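You operate a simulated robot arm through the tools that you are given. There is no shell and no other tool. Be economical: measure what you need, move in short steps, check, and stop when the job is done.

Carry out the task below with a simulated two-armed robot. There is one attempt and no reset: what you move stays moved.

TASK
Dry the green t-shirt on cupboard dry, low heat; once started, lock the keys against stray knocks.
Fine: the door stays shut; hold the lock key till its lamp lights; wait for DONE and leave it locked.

Only the result counts: the job must be done as asked and must still hold three seconds after the hand-in. Knocking over, shifting, dropping, spilling or breaking anything else fails it. Flat cloth is picked up by pressing the open fingertips on it (5 to 10 N) and closing them slowly along it; thin cloth reads only 2 to 8 mm in the jaws.

THE ROBOT
Two 7-joint arms with fingered hands on one trunk that stands fixed in place. Base frame: the origin is at the foot of the trunk, x ahead of it, y to its left, z up. Units: m, degrees, N and s.
The left shoulder is at [0.07, 0.125, 1.05], the right one opposite. With the tool pointing down near the work surface each hand reaches from about 0.1 to 0.6 m from the base axis, measured 20 degrees to its own side. Payload 4 kg a hand.
The tool frame of a hand sits at the grasp point between the pads (the TCP): z along the fingers, y along the line on which they close. The tips reach 0.029 m beyond it. The gripper opens to 0.1 m. The gripper's body begins 0.034 m behind the TCP. The gripper is a hand of 5 fingers: y runs from the thumb to the fingers, the wrist lies at [-0.015, -0.105, -0.177] in the tool frame, and closing takes about 1.5 s.
Orientation is that of the tool frame in the base frame, as a unit quaternion [w, x, y, z]. With the fingers straight down and the wrist toward the robot, the tool's x, y and z point along [0, 1, 0], [1, 0, 0] and [0, 0, -1] of the base frame.

THE INTERFACE
- The arms move only by the tool apply_moves. It takes "left_series", "right_series" or both (then of equal length, played together; a hand with none holds still); each is a list of rows, each an object (a shift or turn left out is 0, a gripper value left out holds the last) with "rotation": the turn, a rotation vector about the base's x, y, z in degrees, a list of three; "travel": the shift along the base's x, y, z in cm, a list of three; "claw": the gripper command, from -1 (fully open) to 1 (shut), values between in proportion. In form: [{"rotation": [ax, ay, az], "travel": [x, y, z], "claw": claw}, ...]. A call has 1 to 20 rows; each row shifts and turns the commanded pose from where the row before left it. A row lasts 0.2 s, in which the tool goes at most 0.05 m and 8.6 degrees; a call with a longer step from one row to the next is refused whole, and so is a gripper value outside its range. A pose out of reach is approached as far as the arm can. The call stops where the force on the tool passes 40 N (or 10 N more than at its start, if that is more) or the arm is blocked; 0.2 s more then pass. The fingers move at their own pace (about 0.045 m/s each) and stop on an object; they squeeze with about 26 N. The grip force told is the motor's: it shows also when the fingers shut on nothing. Time passes only in rows, and 0.2 s behind the last, so rows that do not move let the fingers close. The reply holds the time, the measured pose of the TCP, the force on the tool along the base axes, the opening and the grip force, in the units named above and with some noise, with the torque about the TCP (base axes, N m) and any sound that the robot's microphone picked up.
- Cameras (640 x 400 px; columns grow to the right, rows downward): "scene" is now at [0.1669, 0.0131, 1.1658]; the picture's right is [0.14, -0.99, 0.00], its down [-0.65, -0.09, -0.76] and it looks along [0.75, 0.11, -0.65] (base axes); focal length 220 px, centre (320, 200). "left" rides on the left gripper at [-0.066, -0.086, -0.121] in its tool frame; the picture's right is [-0.76, -0.31, 0.58], its down [0.59, -0.70, 0.40] and it looks along [0.28, 0.64, 0.71] (tool axes); focal length 247 px, centre (320, 200). "right" rides on the right gripper at [0.066, -0.086, -0.121] in its tool frame; the picture's right is [-0.76, 0.31, -0.58], its down [-0.59, -0.70, 0.40] and it looks along [-0.28, 0.64, 0.71] (tool axes); focal length 247 px, centre (320, 200). There is no depth. A picture from a camera that has moved, and an enlarged one, comes with that camera's place and axes in the base frame and with its lens.
- capture(camera): a new picture of that camera. The clock stands still meanwhile.
- raise_lower(by): slides the trunk up (or, below 0, down) by that many m; the arms and the scene camera ride with it, the base frame stays. It gives what a move gives, with no picture.
- hand_shape(shape, hand): the hand has 5 fingers and takes this shape, open, in about a second: jaw (thumb against the fingers, like two jaws); tri (thumb and two fingers); tip (a fingertip pinch); poke (one finger out to press); point (the index stretched); flat (the hand flat); cup (the hand cupped); fist (a fist). The gripper value then closes the fingers along that shape, each until it touches; the sizes above hold for jaw. It gives what a move gives, with no picture.
- pan_tilt(pan, tilt): turns the head with the scene camera to pan (to the left, within 80 degrees either way) and tilt (down, from -29 to 69), counted from straight ahead of the robot. It gives what a move gives.
- inspect(camera, box): a new picture of the part [left, top, right, bottom] of that camera's present view, enlarged. The clock stands still meanwhile.
- sign_off(): hands the job in; it is judged then, once.

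Go step by step. Nothing tells you positions but the pictures and the camera data: compare them with the known pose of the tool, close in by small moves and look again before you grip or let go. The budget is 120 turns and 94 pictures, counting those below and the enlarged ones. Unless the task says otherwise, let go and move clear before handing in, and close with one line.

The tools are called by a JSON object that holds its "name" and its "arguments". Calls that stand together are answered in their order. apply_moves: Moves the arms, as the interface text tells. Its arguments: {"type":"object","properties":{"left_series":{"type":"array"},"right_series":{"type":"array"}},"required":[]} The other tools are called the same way: raise_lower (by) slides the trunk up or down; hand_shape (shape, hand) gives the hand a shape; pan_tilt (pan, tilt) turns the head that bears the scene camera; capture (camera) takes a picture; inspect (camera, box) takes an enlarged picture of a part of a camera's view; sign_off () hands the job in.

At the start:

```text
time_s: 0.0
left_tcp_pos: [0.5527, 0.291, 1.0151]
left_tool_rot: [0.0, 0.707, 0.707, 0.0]
left_force: [-0.1, 0.9, -0.6]
left_wrist_torque: [0.0, 0.02, 0.04]
left_gripper_width: 0.1
left_finger_force: 0.1
left_shape: jaw
right_tcp_pos: [0.6126, -0.1183, 0.9653]
right_tool_rot: [0.0, 0.706, 0.708, 0.0]
right_force: [0.2, -0.1, -0.3]
right_wrist_torque: [0.0, 0.01, 0.02]
right_gripper_width: 0.0998
right_finger_force: 0.1
right_shape: jaw
trunk travel left (down, up): [-0.25, 0.497]
head pan, tilt: [8.0, 40.8]
```

scene: 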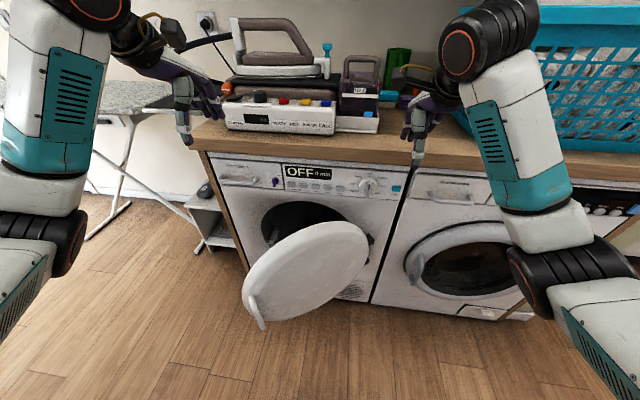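
right: 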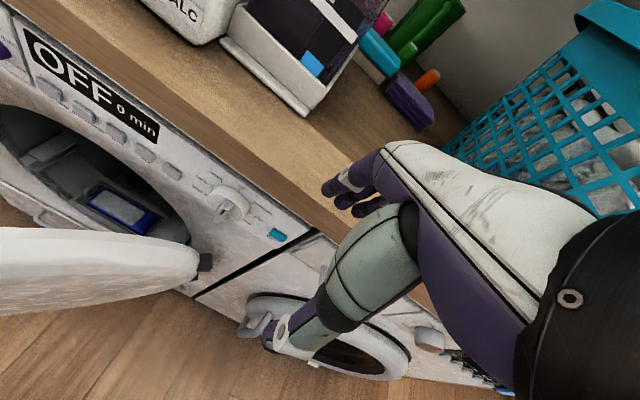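
left: 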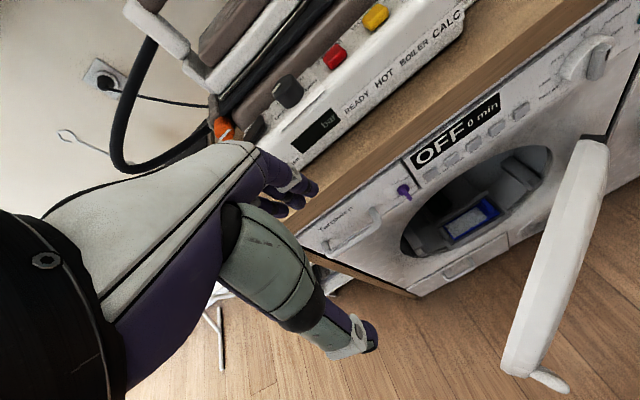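

I see a dryer on the left with its door open and its display OFF, a washer on the right, and a basket at far right. I'll look closer at the panel, the drum and the basket to find the green t-shirt.

{"name": "inspect", "arguments": {"camera": "scene", "box": [200, 145, 420, 283]}}

{"name": "inspect", "arguments": {"camera": "left", "box": [300, 20, 640, 260]}}

{"name": "inspect", "arguments": {"camera": "right", "box": [0, 0, 320, 200]}}

{"name": "pan_tilt", "arguments": {"pan": -35, "tilt": 35}}

{"name": "capture", "arguments": {"camera": "scene"}}

```text
2.90 times, centred on (310, 214) of scene
camera zoom: at [0.1669, 0.0131, 1.1658], right [0.14, -0.99, 0.0], down [-0.65, -0.09, -0.76], along [0.75, 0.11, -0.65], focal length 637 px, centre (349, 159)
```

zoom: 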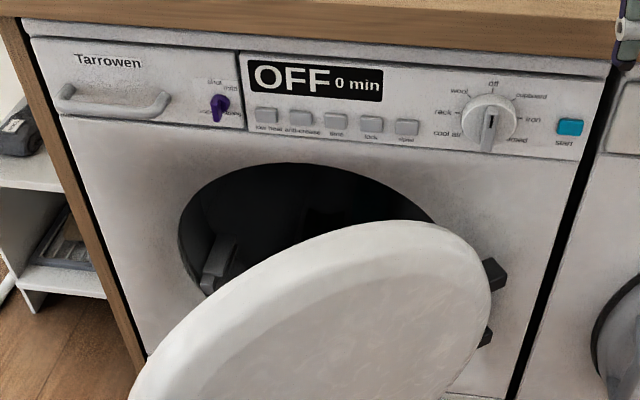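

```text
1.67 times, centred on (470, 140) of left
camera zoom: at [0.467, 0.2253, 1.1359], right [-0.31, -0.76, -0.58], down [-0.7, 0.59, -0.4], along [0.64, 0.28, -0.71], focal length 412 px, centre (70, 300)
```

zoom: 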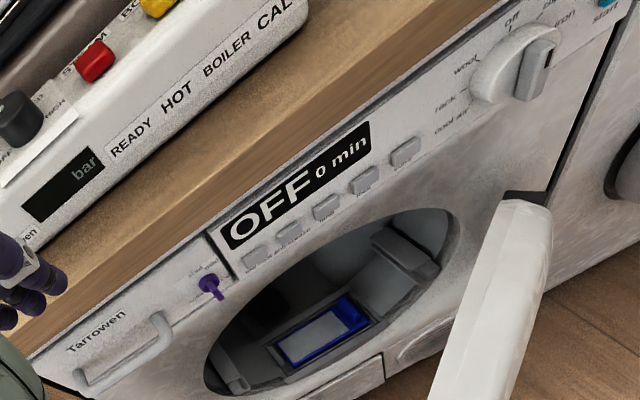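

```text
2.00 times, centred on (160, 100) of right
camera zoom: at [0.5266, -0.0535, 1.0856], right [0.31, -0.76, 0.58], down [-0.7, -0.59, -0.4], along [0.64, -0.28, -0.71], focal length 494 px, centre (640, 400)
```

zoom: 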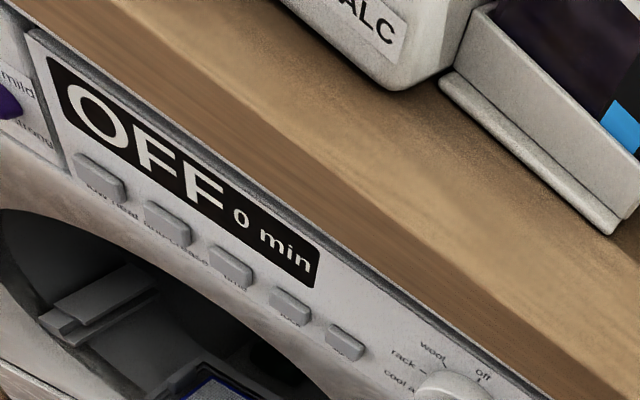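

```text
time_s: 1.1
left_tcp_pos: [0.5534, 0.2916, 1.0148]
left_tool_rot: [0.0, 0.707, 0.707, 0.0]
left_force: [0.3, -1.1, -0.2]
left_wrist_torque: [0.0, 0.0, 0.0]
left_gripper_width: 0.0995
left_finger_force: 0.1
left_shape: jaw
right_tcp_pos: [0.6121, -0.1186, 0.9644]
right_tool_rot: [0.0, 0.707, 0.707, 0.0]
right_force: [0.2, -0.9, 0.8]
right_wrist_torque: [0.01, -0.04, -0.01]
right_gripper_width: 0.0999
right_finger_force: 0.0
right_shape: jaw
trunk travel left (down, up): [-0.25, 0.497]
head pan, tilt: [-35.0, 35.0]
```

```text
87 pictures are left
camera scene: at [0.1555, -0.0491, 1.1745], right [-0.57, -0.82, 0.0], down [-0.47, 0.33, -0.82], along [0.67, -0.47, -0.57], focal length 220 px, centre (320, 200)
```

scene: 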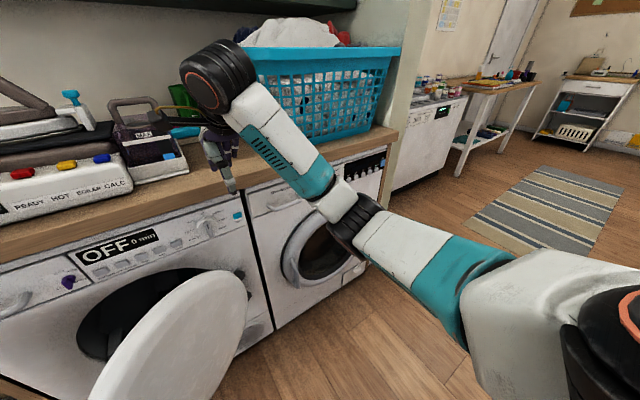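

The basket holds white and red cloth; no green shirt is visible yet. I'll raise the trunk for a better view of the counter and basket.

{"name": "raise_lower", "arguments": {"by": 0.3}}

{"name": "capture", "arguments": {"camera": "scene"}}

{"name": "inspect", "arguments": {"camera": "scene", "box": [100, 20, 420, 220]}}

{"name": "pan_tilt", "arguments": {"pan": 40, "tilt": 35}}

{"name": "capture", "arguments": {"camera": "scene"}}

```text
time_s: 4.1
left_tcp_pos: [0.5517, 0.291, 1.315]
left_tool_rot: [-0.001, 0.707, 0.707, 0.0]
left_force: [-0.5, -0.4, 0.0]
left_wrist_torque: [0.0, 0.01, -0.01]
left_gripper_width: 0.1
left_finger_force: 0.0
left_shape: jaw
right_tcp_pos: [0.6136, -0.1186, 1.2643]
right_tool_rot: [-0.001, 0.707, 0.707, -0.001]
right_force: [0.2, 0.3, 0.4]
right_wrist_torque: [0.0, -0.01, 0.02]
right_gripper_width: 0.1
right_finger_force: 0.1
right_shape: jaw
trunk travel left (down, up): [-0.55, 0.197]
head pan, tilt: [-35.0, 35.0]
```

```text
86 pictures are left
camera scene: at [0.1005, -0.0491, 1.4793], right [-0.57, -0.82, 0.0], down [-0.47, 0.33, -0.82], along [0.67, -0.47, -0.57], focal length 220 px, centre (320, 200)
```

scene: 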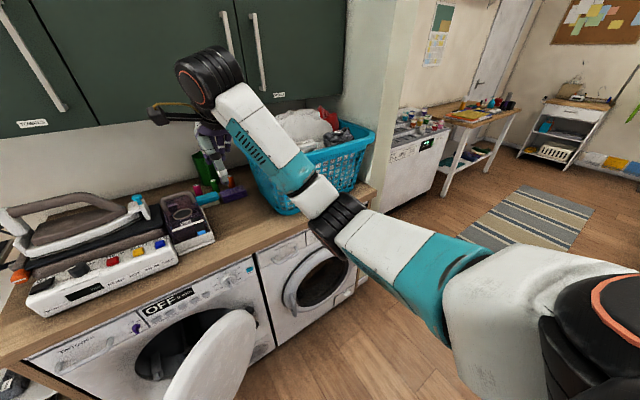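

```text
2.00 times, centred on (260, 120) of scene
camera zoom: at [0.1005, -0.0491, 1.4793], right [-0.57, -0.82, 0.0], down [-0.47, 0.33, -0.82], along [0.67, -0.47, -0.57], focal length 440 px, centre (440, 360)
```

zoom: 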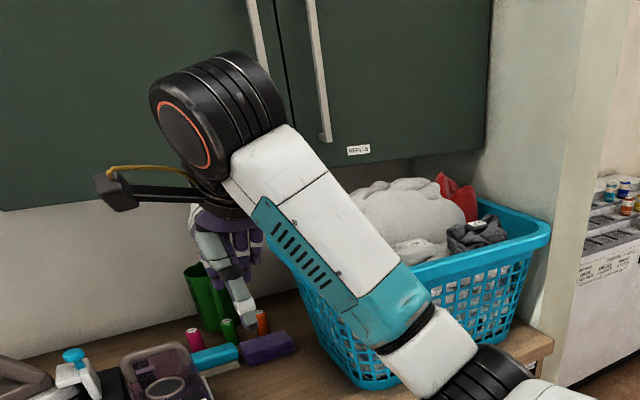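

```text
time_s: 5.6
left_tcp_pos: [0.5523, 0.2924, 1.3157]
left_tool_rot: [0.0, 0.707, 0.707, 0.001]
left_force: [0.2, 0.0, 0.2]
left_wrist_torque: [-0.01, -0.01, 0.01]
left_gripper_width: 0.0998
left_finger_force: 0.0
left_shape: jaw
right_tcp_pos: [0.6134, -0.1179, 1.2645]
right_tool_rot: [0.0, 0.707, 0.707, 0.0]
right_force: [-1.1, -0.6, 0.7]
right_wrist_torque: [0.01, 0.0, -0.02]
right_gripper_width: 0.0998
right_finger_force: 0.1
right_shape: jaw
trunk travel left (down, up): [-0.55, 0.197]
head pan, tilt: [40.0, 35.0]
```

```text
84 pictures are left
camera scene: at [0.0957, 0.058, 1.4794], right [0.64, -0.77, 0.0], down [-0.44, -0.37, -0.82], along [0.63, 0.53, -0.57], focal length 220 px, centre (320, 200)
```

scene: 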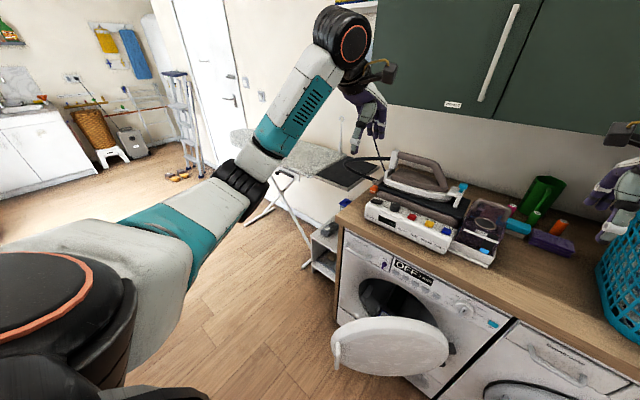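

The basket's middle is hidden by the right arm. I'll lift the right hand back and look into the basket with its own camera.

{"name": "apply_moves", "arguments": {"right_series": [{"travel": [-4, -2, 2]}, {"travel": [-4, -2, 2]}, {"travel": [-4, -2, 2]}, {"travel": [-3, -3, 2]}, {"travel": [0, -3, 2]}, {"travel": [0, -3, 2]}]}}

{"name": "capture", "arguments": {"camera": "right"}}

```text
time_s: 7.0
left_tcp_pos: [0.5524, 0.29, 1.3165]
left_tool_rot: [-0.001, 0.707, 0.707, 0.001]
left_force: [-0.7, -0.4, 0.5]
left_wrist_torque: [0.03, -0.03, 0.0]
left_gripper_width: 0.0998
left_finger_force: 0.1
left_shape: jaw
right_tcp_pos: [0.4588, -0.2702, 1.3843]
right_tool_rot: [0.0, 0.706, 0.708, -0.001]
right_force: [0.0, 0.1, 1.1]
right_wrist_torque: [0.01, 0.0, -0.05]
right_gripper_width: 0.1001
right_finger_force: 0.1
right_shape: jaw
trunk travel left (down, up): [-0.55, 0.197]
head pan, tilt: [40.0, 35.0]
```

```text
83 pictures are left
camera right: at [0.3725, -0.2057, 1.5053], right [0.31, -0.76, 0.58], down [-0.7, -0.59, -0.4], along [0.64, -0.28, -0.71], focal length 247 px, centre (320, 200)
```

right: 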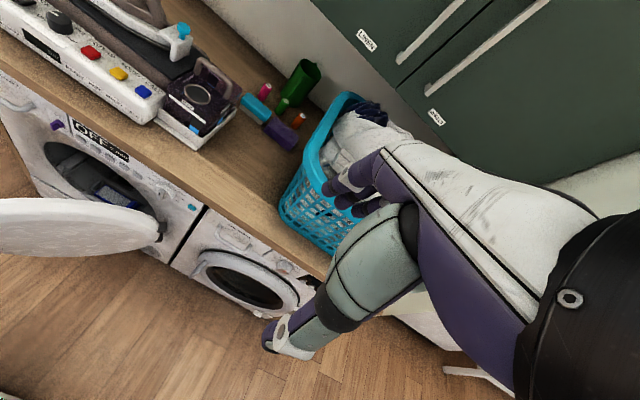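

The hand blocks its own camera; I'll try the head again now that the arm has moved.

{"name": "pan_tilt", "arguments": {"pan": -30, "tilt": 35}}

{"name": "capture", "arguments": {"camera": "scene"}}

```text
time_s: 8.4
left_tcp_pos: [0.5533, 0.2909, 1.3148]
left_tool_rot: [0.001, 0.707, 0.707, 0.0]
left_force: [-0.6, -0.8, -0.4]
left_wrist_torque: [0.01, 0.01, 0.0]
left_gripper_width: 0.0999
left_finger_force: 0.0
left_shape: jaw
right_tcp_pos: [0.4601, -0.2695, 1.3848]
right_tool_rot: [0.0, 0.707, 0.707, -0.001]
right_force: [-0.4, 0.1, 0.1]
right_wrist_torque: [0.01, -0.01, -0.01]
right_gripper_width: 0.1001
right_finger_force: 0.1
right_shape: jaw
trunk travel left (down, up): [-0.55, 0.197]
head pan, tilt: [-30.0, 35.0]
```

```text
82 pictures are left
camera scene: at [0.1044, -0.0427, 1.4794], right [-0.5, -0.87, 0.0], down [-0.5, 0.29, -0.82], along [0.71, -0.41, -0.57], focal length 220 px, centre (320, 200)
```

scene: 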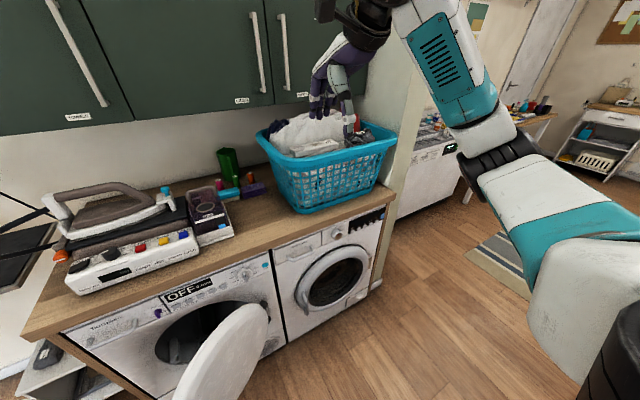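

{"name": "inspect", "arguments": {"camera": "scene", "box": [200, 90, 420, 228]}}

{"name": "inspect", "arguments": {"camera": "scene", "box": [50, 220, 390, 400]}}

```text
2.90 times, centred on (310, 159) of scene
camera zoom: at [0.1044, -0.0427, 1.4794], right [-0.5, -0.87, 0.0], down [-0.5, 0.29, -0.82], along [0.71, -0.41, -0.57], focal length 637 px, centre (349, 319)
```

zoom: 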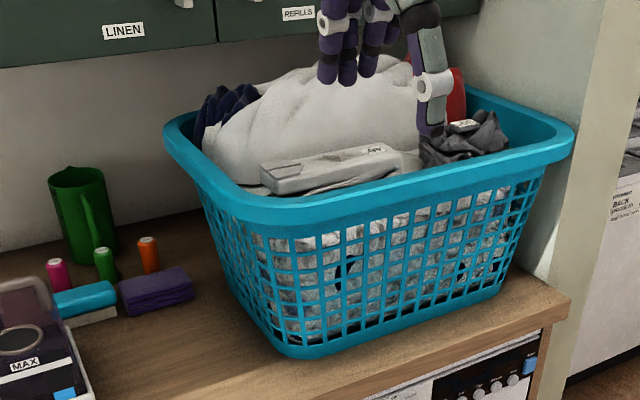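

```text
1.88 times, centred on (220, 310) of scene
camera zoom: at [0.1044, -0.0427, 1.4794], right [-0.5, -0.87, 0.0], down [-0.5, 0.29, -0.82], along [0.71, -0.41, -0.57], focal length 414 px, centre (508, -7)
```

zoom: 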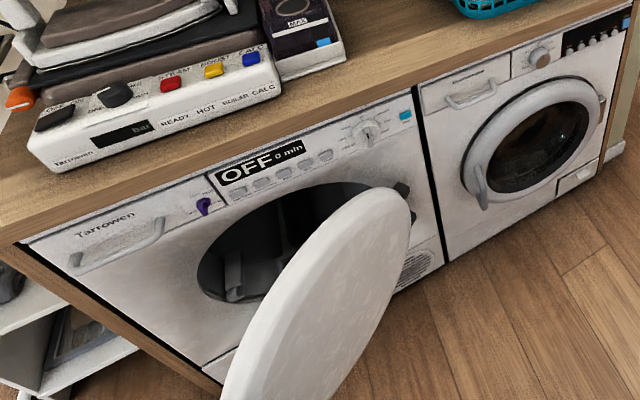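

No green cloth is visible in the basket's top, so I'll look around the rest: far left, the floor, and far right.

{"name": "pan_tilt", "arguments": {"pan": 0, "tilt": 62}}

{"name": "capture", "arguments": {"camera": "scene"}}

{"name": "pan_tilt", "arguments": {"pan": 75, "tilt": 40}}

{"name": "capture", "arguments": {"camera": "scene"}}

{"name": "pan_tilt", "arguments": {"pan": -75, "tilt": 40}}

{"name": "capture", "arguments": {"camera": "scene"}}

```text
time_s: 9.3
left_tcp_pos: [0.5533, 0.291, 1.3148]
left_tool_rot: [-0.001, 0.707, 0.707, 0.0]
left_force: [-1.3, 0.1, -0.6]
left_wrist_torque: [0.04, 0.03, 0.0]
left_gripper_width: 0.0998
left_finger_force: 0.1
left_shape: jaw
right_tcp_pos: [0.4596, -0.2679, 1.3845]
right_tool_rot: [0.0, 0.707, 0.707, 0.0]
right_force: [-0.2, 0.0, -1.0]
right_wrist_torque: [-0.02, 0.02, 0.0]
right_gripper_width: 0.1
right_finger_force: 0.1
right_shape: jaw
trunk travel left (down, up): [-0.55, 0.197]
head pan, tilt: [0.0, 62.0]
```

```text
79 pictures are left
camera scene: at [0.0925, 0.0012, 1.4428], right [0.0, -1.0, 0.0], down [-0.88, 0.0, -0.47], along [0.47, 0.0, -0.88], focal length 220 px, centre (320, 200)
```

scene: 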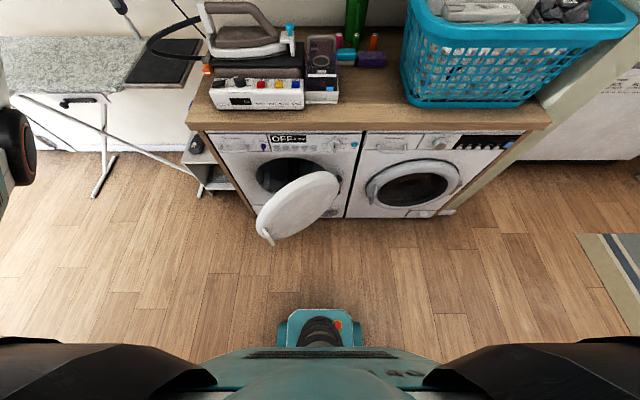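

```text
time_s: 10.8
left_tcp_pos: [0.5525, 0.2912, 1.3155]
left_tool_rot: [0.0, 0.707, 0.707, 0.0]
left_force: [1.0, -0.9, -0.4]
left_wrist_torque: [0.0, -0.01, -0.02]
left_gripper_width: 0.0998
left_finger_force: 0.1
left_shape: jaw
right_tcp_pos: [0.461, -0.2697, 1.3848]
right_tool_rot: [0.0, 0.707, 0.707, 0.0]
right_force: [-0.8, 0.1, -0.1]
right_wrist_torque: [-0.02, -0.02, 0.03]
right_gripper_width: 0.1
right_finger_force: 0.1
right_shape: jaw
trunk travel left (down, up): [-0.55, 0.197]
head pan, tilt: [75.0, 40.0]
```

```text
78 pictures are left
camera scene: at [0.0502, 0.0834, 1.4718], right [0.97, -0.26, 0.0], down [-0.17, -0.62, -0.77], along [0.2, 0.74, -0.64], focal length 220 px, centre (320, 200)
```

scene: 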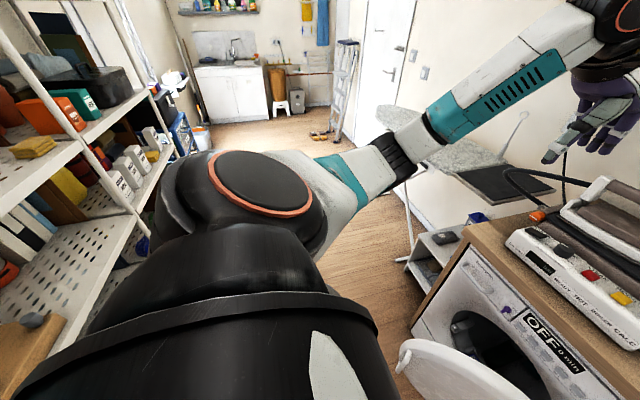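

```text
time_s: 13.2
left_tcp_pos: [0.5522, 0.2919, 1.3159]
left_tool_rot: [0.0, 0.708, 0.707, 0.0]
left_force: [-0.7, 0.9, 0.5]
left_wrist_torque: [-0.03, 0.03, 0.01]
left_gripper_width: 0.0996
left_finger_force: 0.1
left_shape: jaw
right_tcp_pos: [0.4603, -0.2668, 1.3844]
right_tool_rot: [0.0, 0.708, 0.707, 0.0]
right_force: [-0.9, -0.4, 0.2]
right_wrist_torque: [0.02, -0.01, 0.0]
right_gripper_width: 0.0999
right_finger_force: 0.0
right_shape: jaw
trunk travel left (down, up): [-0.55, 0.197]
head pan, tilt: [-75.0, 40.0]
```

```text
77 pictures are left
camera scene: at [0.0502, -0.0808, 1.4718], right [-0.97, -0.26, 0.0], down [-0.17, 0.62, -0.77], along [0.2, -0.74, -0.64], focal length 220 px, centre (320, 200)
```

scene: 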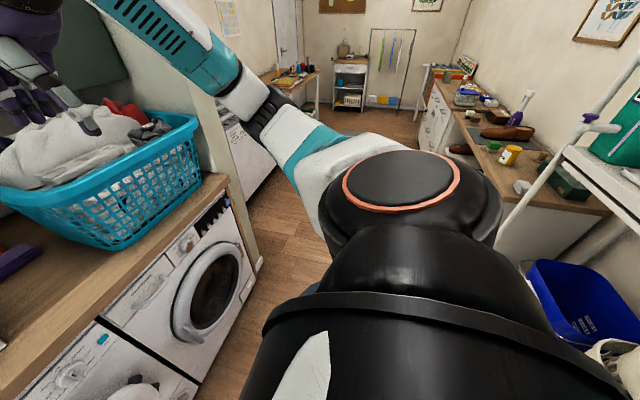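

The shirt isn't anywhere in the open, so it may be in one of the drums. I'll pull the hands back clear and lower the trunk to look into both drums.

{"name": "apply_moves", "arguments": {"left_series": [{"travel": [-4, 3, 2]}, {"travel": [-4, 3, 2]}, {"travel": [-4, 3, 2]}, {"travel": [-4, 3, 2]}, {"travel": [-2, 2, 2]}], "right_series": [{"travel": [-3, -3, 0]}, {"travel": [-3, -3, 0]}, {"travel": [-3, -3, 0]}, {"travel": [-2, -3, 0]}, {"travel": [0, -3, 0]}]}}

{"name": "raise_lower", "arguments": {"by": -0.5}}

{"name": "pan_tilt", "arguments": {"pan": 15, "tilt": 20}}

{"name": "capture", "arguments": {"camera": "scene"}}

```text
refused: row 1 steps farther than a row can; nothing moved
```

```text
refused: -0.5 is not a number from -0.4 to 0.4
```

```text
time_s: 14.8
left_tcp_pos: [0.5534, 0.292, 1.3148]
left_tool_rot: [0.001, 0.707, 0.708, 0.001]
left_force: [0.0, -0.2, -0.2]
left_wrist_torque: [0.02, -0.01, 0.0]
left_gripper_width: 0.0999
left_finger_force: 0.2
left_shape: jaw
right_tcp_pos: [0.4609, -0.2699, 1.3845]
right_tool_rot: [0.0, 0.707, 0.707, 0.001]
right_force: [-0.1, -0.2, 0.2]
right_wrist_torque: [-0.02, 0.01, -0.01]
right_gripper_width: 0.0999
right_finger_force: 0.1
right_shape: jaw
trunk travel left (down, up): [-0.55, 0.197]
head pan, tilt: [15.0, 20.0]
```

```text
76 pictures are left
camera scene: at [0.1181, 0.0253, 1.5032], right [0.26, -0.97, 0.0], down [-0.33, -0.09, -0.94], along [0.91, 0.24, -0.34], focal length 220 px, centre (320, 200)
```

scene: 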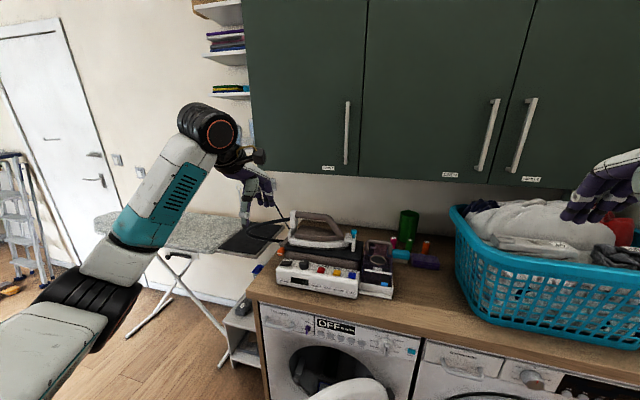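

Limits noted: 5 cm per row and 0.4 m per trunk slide. I'll retry with smaller steps.

{"name": "apply_moves", "arguments": {"left_series": [{"travel": [-3, 3, 1]}, {"travel": [-3, 3, 1]}, {"travel": [-3, 3, 2]}, {"travel": [-3, 3, 2]}, {"travel": [-3, 2, 2]}, {"travel": [-2, 0, 2]}], "right_series": [{"travel": [-3, -2, 0]}, {"travel": [-3, -2, 0]}, {"travel": [-3, -3, 0]}, {"travel": [-2, -3, 0]}, {"travel": [0, -3, 0]}, {"travel": [0, -2, 0]}]}}

{"name": "raise_lower", "arguments": {"by": -0.4}}

{"name": "capture", "arguments": {"camera": "scene"}}

```text
time_s: 16.2
left_tcp_pos: [0.3787, 0.4319, 1.4168]
left_tool_rot: [0.001, 0.708, 0.707, 0.0]
left_force: [-0.4, -0.4, 0.0]
left_wrist_torque: [-0.02, -0.05, -0.02]
left_gripper_width: 0.0998
left_finger_force: 0.0
left_shape: jaw
right_tcp_pos: [0.3506, -0.4179, 1.3863]
right_tool_rot: [0.001, 0.707, 0.707, 0.001]
right_force: [0.2, 0.0, -0.3]
right_wrist_torque: [-0.01, -0.04, 0.0]
right_gripper_width: 0.0999
right_finger_force: 0.0
right_shape: jaw
trunk travel left (down, up): [-0.55, 0.197]
head pan, tilt: [15.0, 20.0]
```

```text
time_s: 20.0
left_tcp_pos: [0.3831, 0.4318, 1.0159]
left_tool_rot: [0.0, 0.707, 0.707, 0.0]
left_force: [0.4, 0.0, -0.2]
left_wrist_torque: [0.02, -0.03, 0.0]
left_gripper_width: 0.0997
left_finger_force: 0.1
left_shape: jaw
right_tcp_pos: [0.3531, -0.418, 0.985]
right_tool_rot: [0.0, 0.708, 0.707, 0.0]
right_force: [0.9, 0.3, 0.5]
right_wrist_torque: [0.04, -0.01, -0.02]
right_gripper_width: 0.0996
right_finger_force: 0.2
right_shape: jaw
trunk travel left (down, up): [-0.15, 0.597]
head pan, tilt: [15.0, 20.0]
```

```text
75 pictures are left
camera scene: at [0.2109, 0.0254, 1.0943], right [0.26, -0.97, 0.0], down [-0.33, -0.09, -0.94], along [0.91, 0.24, -0.34], focal length 220 px, centre (320, 200)
```

scene: 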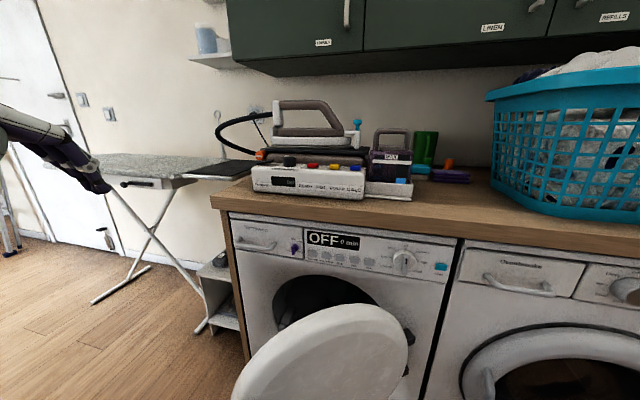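

{"name": "raise_lower", "arguments": {"by": -0.15}}

{"name": "pan_tilt", "arguments": {"pan": 5, "tilt": 32}}

{"name": "capture", "arguments": {"camera": "scene"}}

{"name": "inspect", "arguments": {"camera": "scene", "box": [160, 160, 400, 310]}}

{"name": "inspect", "arguments": {"camera": "scene", "box": [380, 150, 640, 312]}}

```text
time_s: 21.8
left_tcp_pos: [0.3827, 0.4309, 0.8653]
left_tool_rot: [0.0, 0.707, 0.707, 0.0]
left_force: [-0.9, 0.1, -0.2]
left_wrist_torque: [-0.01, -0.01, 0.02]
left_gripper_width: 0.0998
left_finger_force: 0.2
left_shape: jaw
right_tcp_pos: [0.3534, -0.4164, 0.8353]
right_tool_rot: [0.001, 0.707, 0.707, 0.0]
right_force: [-0.3, 0.6, 0.5]
right_wrist_torque: [-0.02, 0.0, 0.0]
right_gripper_width: 0.0997
right_finger_force: 0.0
right_shape: jaw
trunk travel left (down, up): [0.0, 0.747]
head pan, tilt: [15.0, 20.0]
```

```text
time_s: 22.5
left_tcp_pos: [0.3823, 0.4302, 0.8661]
left_tool_rot: [-0.001, 0.707, 0.708, -0.001]
left_force: [-0.2, -0.5, -0.2]
left_wrist_torque: [0.01, -0.01, -0.02]
left_gripper_width: 0.1001
left_finger_force: 0.0
left_shape: jaw
right_tcp_pos: [0.3527, -0.4183, 0.8354]
right_tool_rot: [0.0, 0.707, 0.707, 0.0]
right_force: [-0.6, 0.0, 0.4]
right_wrist_torque: [-0.04, -0.03, -0.01]
right_gripper_width: 0.1001
right_finger_force: 0.1
right_shape: jaw
trunk travel left (down, up): [0.0, 0.747]
head pan, tilt: [5.0, 32.0]
```

```text
74 pictures are left
camera scene: at [0.2808, 0.0092, 0.9149], right [0.09, -1.0, 0.0], down [-0.53, -0.05, -0.85], along [0.84, 0.07, -0.53], focal length 220 px, centre (320, 200)
```

scene: 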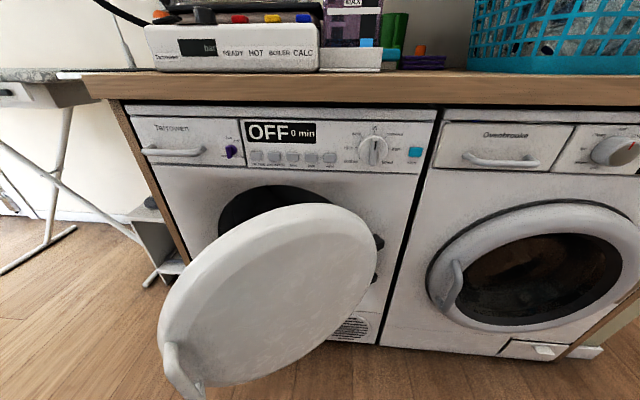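

```text
2.67 times, centred on (280, 235) of scene
camera zoom: at [0.2808, 0.0092, 0.9149], right [0.09, -1.0, 0.0], down [-0.53, -0.05, -0.85], along [0.84, 0.07, -0.53], focal length 586 px, centre (427, 107)
```

zoom: 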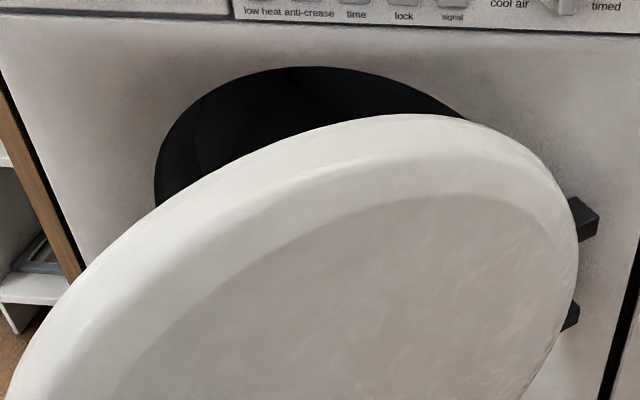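

```text
2.46 times, centred on (510, 231) of scene
camera zoom: at [0.2808, 0.0092, 0.9149], right [0.09, -1.0, 0.0], down [-0.53, -0.05, -0.85], along [0.84, 0.07, -0.53], focal length 541 px, centre (-148, 124)
```

zoom: 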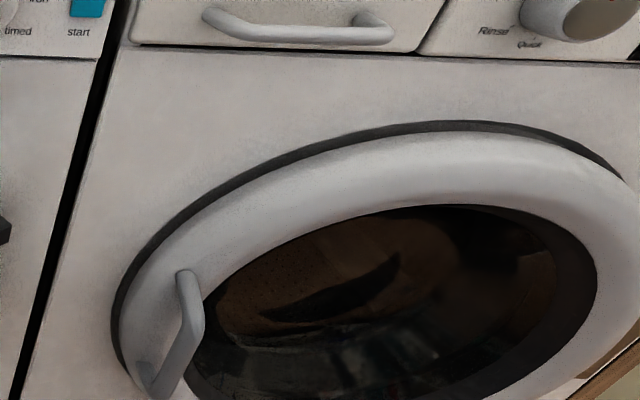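

The front panel works out at x≈0.716, with start at (y −0.145, z 0.763) and keys at z≈0.745. I'll turn the left hand so that its camera looks through the door gap into the dryer drum.

{"name": "apply_moves", "arguments": {"left_series": [{"rotation": [0, -7.5, 0]}, {"rotation": [0, -7.5, 0]}, {"rotation": [0, -7.5, 0]}, {"rotation": [0, -7.5, 0]}, {"rotation": [0, -7.5, 0]}, {"rotation": [0, -7.5, 0]}, {"rotation": [0, 0, -7.5], "travel": [0, 0, -3]}, {"rotation": [0, 0, -7.5], "travel": [0, 0, -3]}, {"rotation": [0, 0, -7.5], "travel": [0, 0, -3]}, {"rotation": [0, 0, -7.5], "travel": [0, 0, -3]}, {"rotation": [0, 0, -7.5], "travel": [0, 0, -3]}, {"rotation": [0, 0, -7.5], "travel": [0, 0, -3]}, {"travel": [2, 0, -3]}, {"travel": [2, 0, -3]}]}}

{"name": "capture", "arguments": {"camera": "left"}}

{"name": "capture", "arguments": {"camera": "scene"}}

```text
time_s: 25.5
left_tcp_pos: [0.4235, 0.432, 0.6249]
left_tool_rot: [0.354, 0.853, 0.354, 0.147]
left_force: [0.8, -0.2, -0.5]
left_wrist_torque: [-0.04, 0.01, 0.02]
left_gripper_width: 0.1
left_finger_force: 0.1
left_shape: jaw
right_tcp_pos: [0.3526, -0.4179, 0.8353]
right_tool_rot: [0.0, 0.707, 0.707, 0.0]
right_force: [-0.7, -0.2, 0.4]
right_wrist_torque: [0.0, -0.01, 0.02]
right_gripper_width: 0.0999
right_finger_force: 0.0
right_shape: jaw
trunk travel left (down, up): [0.0, 0.747]
head pan, tilt: [5.0, 32.0]
```

```text
71 pictures are left
camera left: at [0.2728, 0.4889, 0.6493], right [-0.4, -0.67, -0.62], down [0.26, 0.57, -0.78], along [0.88, -0.48, -0.05], focal length 247 px, centre (320, 200)
```

left: 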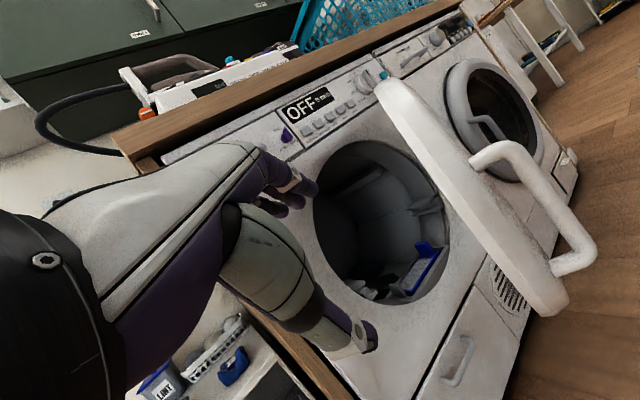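

```text
70 pictures are left
camera scene: at [0.2806, 0.0091, 0.9148], right [0.09, -1.0, 0.0], down [-0.53, -0.05, -0.85], along [0.84, 0.07, -0.53], focal length 220 px, centre (320, 200)
```

scene: 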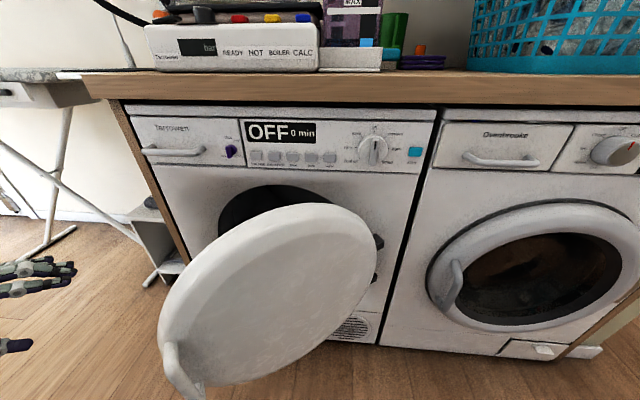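

{"name": "inspect", "arguments": {"camera": "left", "box": [280, 60, 500, 320]}}

{"name": "inspect", "arguments": {"camera": "left", "box": [320, 210, 480, 310]}}

```text
1.54 times, centred on (390, 190) of left
camera zoom: at [0.2728, 0.4889, 0.6493], right [-0.4, -0.67, -0.62], down [0.26, 0.57, -0.78], along [0.88, -0.48, -0.05], focal length 380 px, centre (212, 215)
```

zoom: 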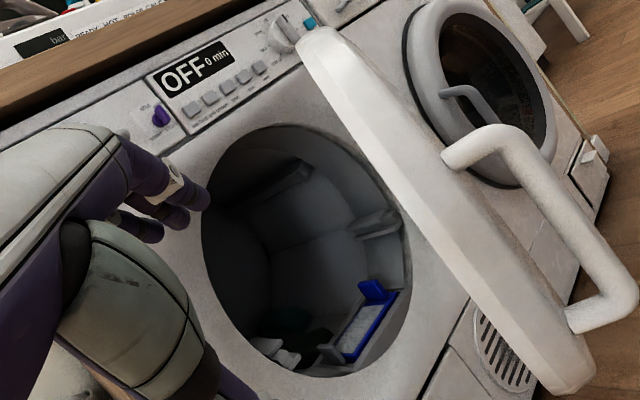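

```text
4.00 times, centred on (400, 260) of left
camera zoom: at [0.2728, 0.4889, 0.6493], right [-0.4, -0.67, -0.62], down [0.26, 0.57, -0.78], along [0.88, -0.48, -0.05], focal length 988 px, centre (0, -40)
```

zoom: 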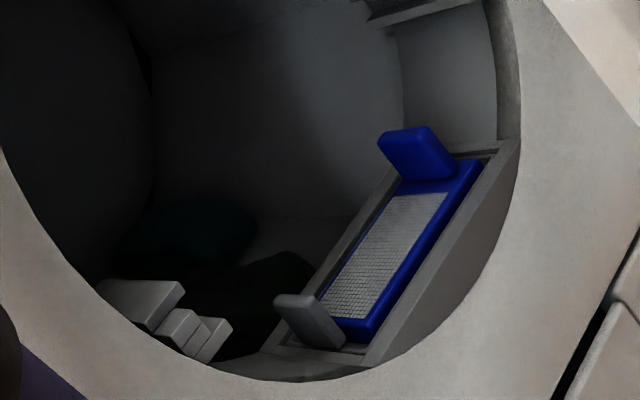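

At the bottom of the dryer drum there is something dark teal, plus a blue lint filter. I'll move the camera closer to see better.

{"name": "apply_moves", "arguments": {"left_series": [{"travel": [4, -1, 0]}, {"travel": [4, -1, 0]}, {"travel": [3, -1, 2]}, {"travel": [0, 0, 3]}]}}

{"name": "capture", "arguments": {"camera": "left"}}

{"name": "inspect", "arguments": {"camera": "left", "box": [320, 160, 560, 350]}}

```text
time_s: 26.5
left_tcp_pos: [0.5332, 0.4022, 0.6758]
left_tool_rot: [0.353, 0.853, 0.354, 0.146]
left_force: [-0.1, -0.5, 0.0]
left_wrist_torque: [0.0, 0.01, -0.01]
left_gripper_width: 0.0999
left_finger_force: 0.0
left_shape: jaw
right_tcp_pos: [0.3538, -0.4179, 0.8362]
right_tool_rot: [0.0, 0.707, 0.707, 0.0]
right_force: [0.1, 0.1, -0.1]
right_wrist_torque: [0.0, -0.01, -0.01]
right_gripper_width: 0.0998
right_finger_force: 0.0
right_shape: jaw
trunk travel left (down, up): [0.0, 0.747]
head pan, tilt: [5.0, 32.0]
```

```text
67 pictures are left
camera left: at [0.3831, 0.4586, 0.7008], right [-0.4, -0.67, -0.62], down [0.26, 0.57, -0.78], along [0.88, -0.48, -0.05], focal length 247 px, centre (320, 200)
```

left: 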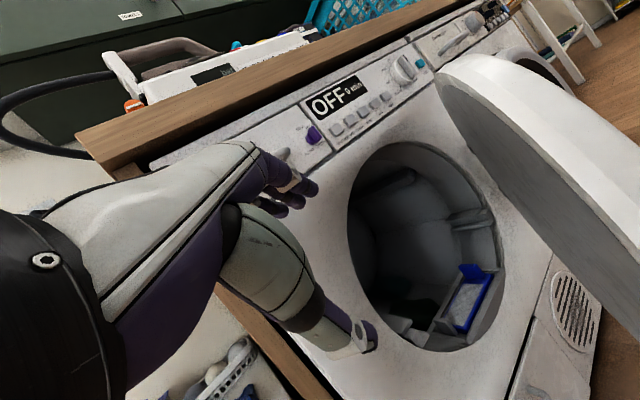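

```text
2.11 times, centred on (440, 255) of left
camera zoom: at [0.3831, 0.4586, 0.7008], right [-0.4, -0.67, -0.62], down [0.26, 0.57, -0.78], along [0.88, -0.48, -0.05], focal length 520 px, centre (67, 84)
```

zoom: 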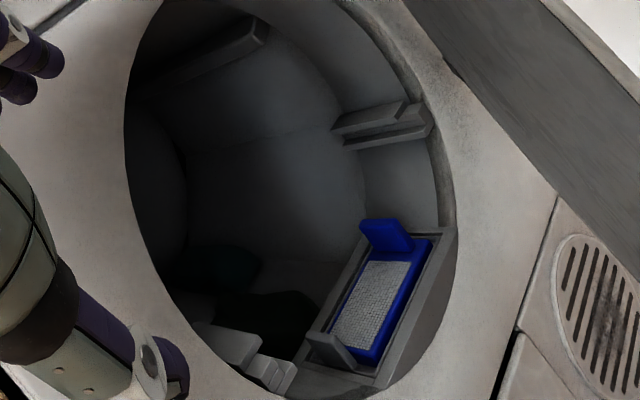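

{"name": "apply_moves", "arguments": {"left_series": [{"travel": [1, -3, 2], "rotation": [3.2, 5.9, 0]}, {"travel": [1, -3, 2], "rotation": [3.2, 5.9, 0]}, {"travel": [1, -2, 1], "rotation": [3.2, 5.9, 0]}]}}

{"name": "inspect", "arguments": {"camera": "left", "box": [320, 100, 600, 350]}}

```text
time_s: 27.3
left_tcp_pos: [0.561, 0.3224, 0.725]
left_tool_rot: [0.222, 0.892, 0.392, 0.042]
left_force: [-0.3, -0.1, -0.4]
left_wrist_torque: [-0.05, 0.01, -0.02]
left_gripper_width: 0.0997
left_finger_force: 0.1
left_shape: jaw
right_tcp_pos: [0.3541, -0.4186, 0.835]
right_tool_rot: [0.0, 0.707, 0.707, 0.0]
right_force: [1.4, -0.3, 0.4]
right_wrist_torque: [-0.04, 0.02, 0.0]
right_gripper_width: 0.1001
right_finger_force: 0.1
right_shape: jaw
trunk travel left (down, up): [0.0, 0.747]
head pan, tilt: [5.0, 32.0]
```

```text
1.60 times, centred on (460, 225) of left
camera zoom: at [0.4278, 0.3694, 0.8027], right [-0.59, -0.57, -0.57], down [0.03, 0.7, -0.72], along [0.81, -0.44, -0.39], focal length 395 px, centre (96, 160)
```

zoom: 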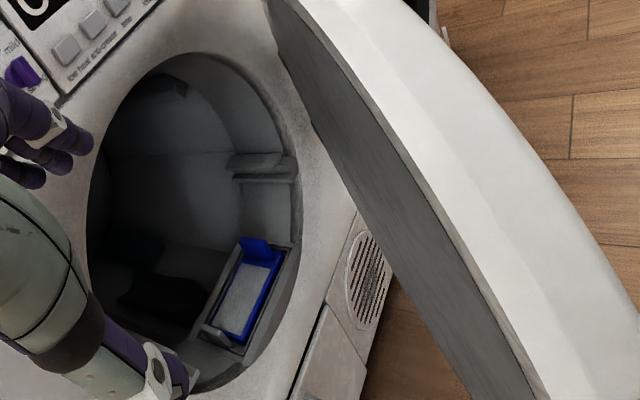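

{"name": "inspect", "arguments": {"camera": "left", "box": [360, 230, 480, 320]}}

{"name": "capture", "arguments": {"camera": "right"}}

```text
4.44 times, centred on (420, 275) of left
camera zoom: at [0.4278, 0.3694, 0.8027], right [-0.59, -0.57, -0.57], down [0.03, 0.7, -0.72], along [0.81, -0.44, -0.39], focal length 1098 px, centre (-124, -133)
```

zoom: 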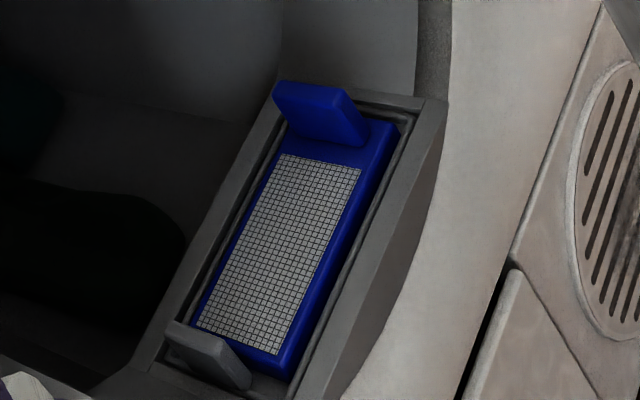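

```text
63 pictures are left
camera right: at [0.2666, -0.3535, 0.9558], right [0.31, -0.76, 0.58], down [-0.7, -0.59, -0.4], along [0.64, -0.28, -0.71], focal length 247 px, centre (320, 200)
```

right: 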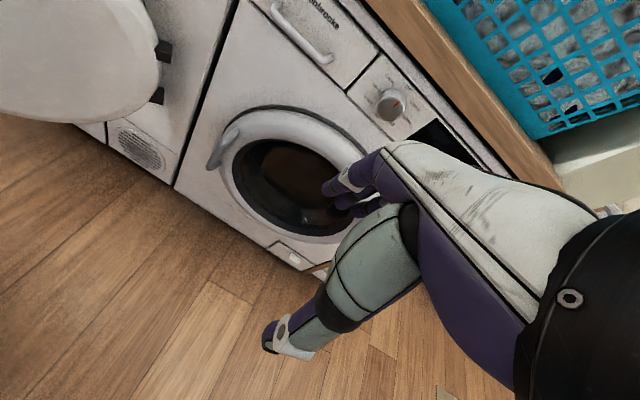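

The lint filter looks clean and seated, with dark and teal cloth behind it in the drum. I'll check the washer drum as well with the right hand's camera.

{"name": "apply_moves", "arguments": {"right_series": [{"rotation": [0, -7.5, 0], "travel": [0, 0, -4]}, {"rotation": [0, -7.5, 0], "travel": [0, 0, -4]}, {"rotation": [0, -7.5, 0], "travel": [0, 0, -4]}, {"rotation": [0, -7.5, 0], "travel": [0, 0, -4]}, {"rotation": [0, -7.5, 0], "travel": [0, 0, -4]}, {"rotation": [0, -7.5, 0], "travel": [0, 0, -4]}]}}

{"name": "capture", "arguments": {"camera": "right"}}

```text
time_s: 28.7
left_tcp_pos: [0.5615, 0.322, 0.7251]
left_tool_rot: [0.222, 0.892, 0.391, 0.042]
left_force: [0.6, -0.3, -0.2]
left_wrist_torque: [-0.01, 0.03, 0.0]
left_gripper_width: 0.0999
left_finger_force: 0.0
left_shape: jaw
right_tcp_pos: [0.3571, -0.4446, 0.5988]
right_tool_rot: [0.271, 0.653, 0.653, 0.271]
right_force: [-0.1, 0.2, -0.1]
right_wrist_torque: [0.01, 0.03, 0.01]
right_gripper_width: 0.0996
right_finger_force: 0.0
right_shape: jaw
right hand out of reach, approached as far as the arm can: row 3, 4
trunk travel left (down, up): [0.0, 0.747]
head pan, tilt: [5.0, 32.0]
```

```text
62 pictures are left
camera right: at [0.2092, -0.3804, 0.6246], right [-0.19, -0.76, 0.63], down [-0.21, -0.59, -0.78], along [0.96, -0.28, -0.05], focal length 247 px, centre (320, 200)
```

right: 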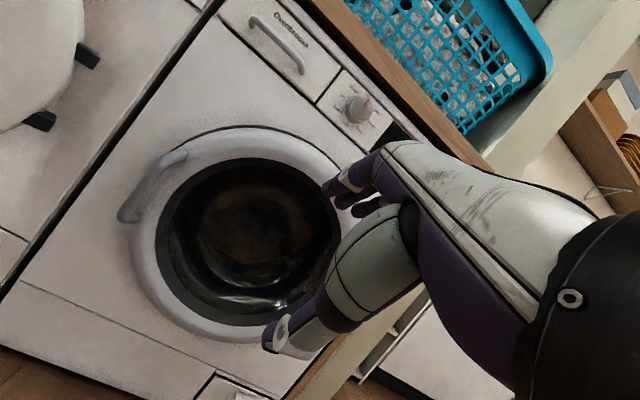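

The washer is empty, so the shirt should be that dark bundle in the dryer. I'll take one lower look to identify what is in there.

{"name": "apply_moves", "arguments": {"left_series": [{"travel": [-2, 3, -1]}, {"travel": [-1, 3, -3]}, {"travel": [0, 2, -4]}, {"travel": [0, 0, -4]}, {"travel": [0, 0, -3]}]}}

{"name": "capture", "arguments": {"camera": "left"}}

{"name": "inspect", "arguments": {"camera": "left", "box": [320, 120, 480, 260]}}

```text
time_s: 29.9
left_tcp_pos: [0.532, 0.3992, 0.5757]
left_tool_rot: [0.223, 0.892, 0.39, 0.043]
left_force: [0.5, 0.4, 0.1]
left_wrist_torque: [0.04, 0.02, 0.0]
left_gripper_width: 0.0995
left_finger_force: 0.0
left_shape: jaw
right_tcp_pos: [0.3565, -0.4443, 0.5994]
right_tool_rot: [0.271, 0.654, 0.653, 0.27]
right_force: [0.0, -0.2, 0.4]
right_wrist_torque: [0.03, 0.02, 0.05]
right_gripper_width: 0.1
right_finger_force: 0.2
right_shape: jaw
trunk travel left (down, up): [0.0, 0.747]
head pan, tilt: [5.0, 32.0]
```

```text
61 pictures are left
camera left: at [0.3976, 0.4475, 0.6526], right [-0.59, -0.57, -0.58], down [0.03, 0.7, -0.72], along [0.81, -0.44, -0.39], focal length 247 px, centre (320, 200)
```

left: 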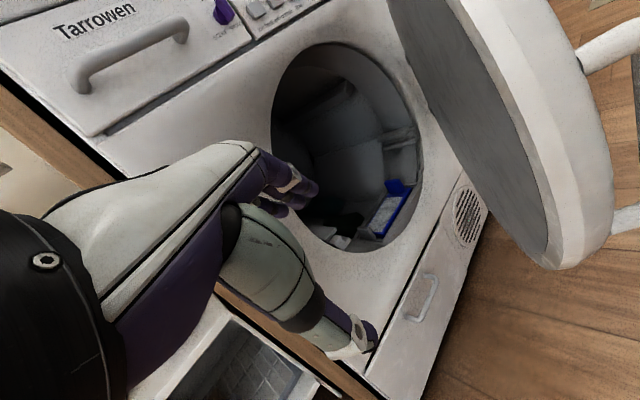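

```text
2.86 times, centred on (400, 190) of left
camera zoom: at [0.3976, 0.4475, 0.6526], right [-0.59, -0.57, -0.58], down [0.03, 0.7, -0.72], along [0.81, -0.44, -0.39], focal length 706 px, centre (91, 229)
```

zoom: 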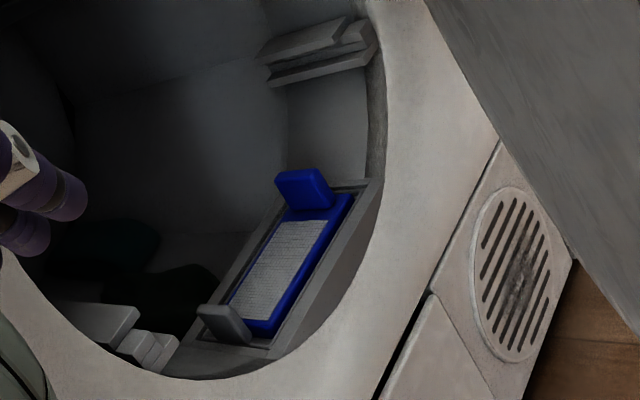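

{"name": "apply_moves", "arguments": {"left_series": [{"travel": [3, -3, 0]}, {"travel": [3, -3, 0]}, {"travel": [3, -3, 0]}]}}

{"name": "capture", "arguments": {"camera": "left"}}

{"name": "inspect", "arguments": {"camera": "left", "box": [310, 120, 490, 240]}}

```text
time_s: 30.7
left_tcp_pos: [0.6228, 0.31, 0.576]
left_tool_rot: [0.223, 0.892, 0.39, 0.043]
left_force: [-0.1, -0.1, -0.1]
left_wrist_torque: [-0.05, -0.01, 0.0]
left_gripper_width: 0.0999
left_finger_force: 0.0
left_shape: jaw
right_tcp_pos: [0.3563, -0.4442, 0.601]
right_tool_rot: [0.271, 0.653, 0.653, 0.27]
right_force: [0.3, -0.1, -0.8]
right_wrist_torque: [0.01, 0.02, -0.03]
right_gripper_width: 0.1001
right_finger_force: 0.1
right_shape: jaw
trunk travel left (down, up): [0.0, 0.747]
head pan, tilt: [5.0, 32.0]
```

```text
59 pictures are left
camera left: at [0.4894, 0.3587, 0.6538], right [-0.59, -0.57, -0.58], down [0.03, 0.7, -0.72], along [0.81, -0.44, -0.39], focal length 247 px, centre (320, 200)
```

left: 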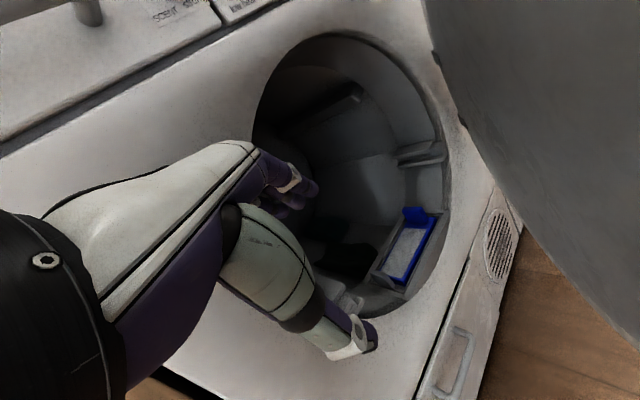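

```text
3.33 times, centred on (400, 180) of left
camera zoom: at [0.4894, 0.3587, 0.6538], right [-0.59, -0.57, -0.58], down [0.03, 0.7, -0.72], along [0.81, -0.44, -0.39], focal length 823 px, centre (53, 267)
```

zoom: 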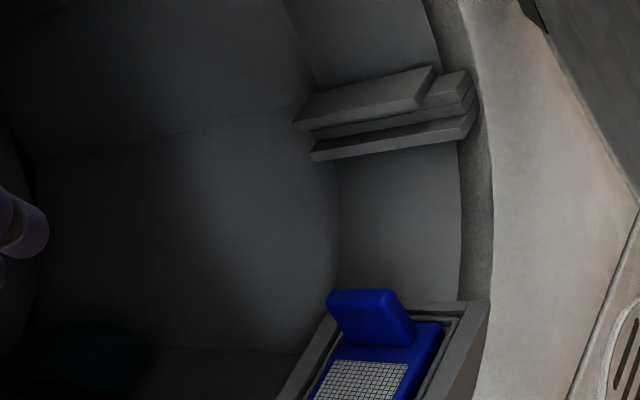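

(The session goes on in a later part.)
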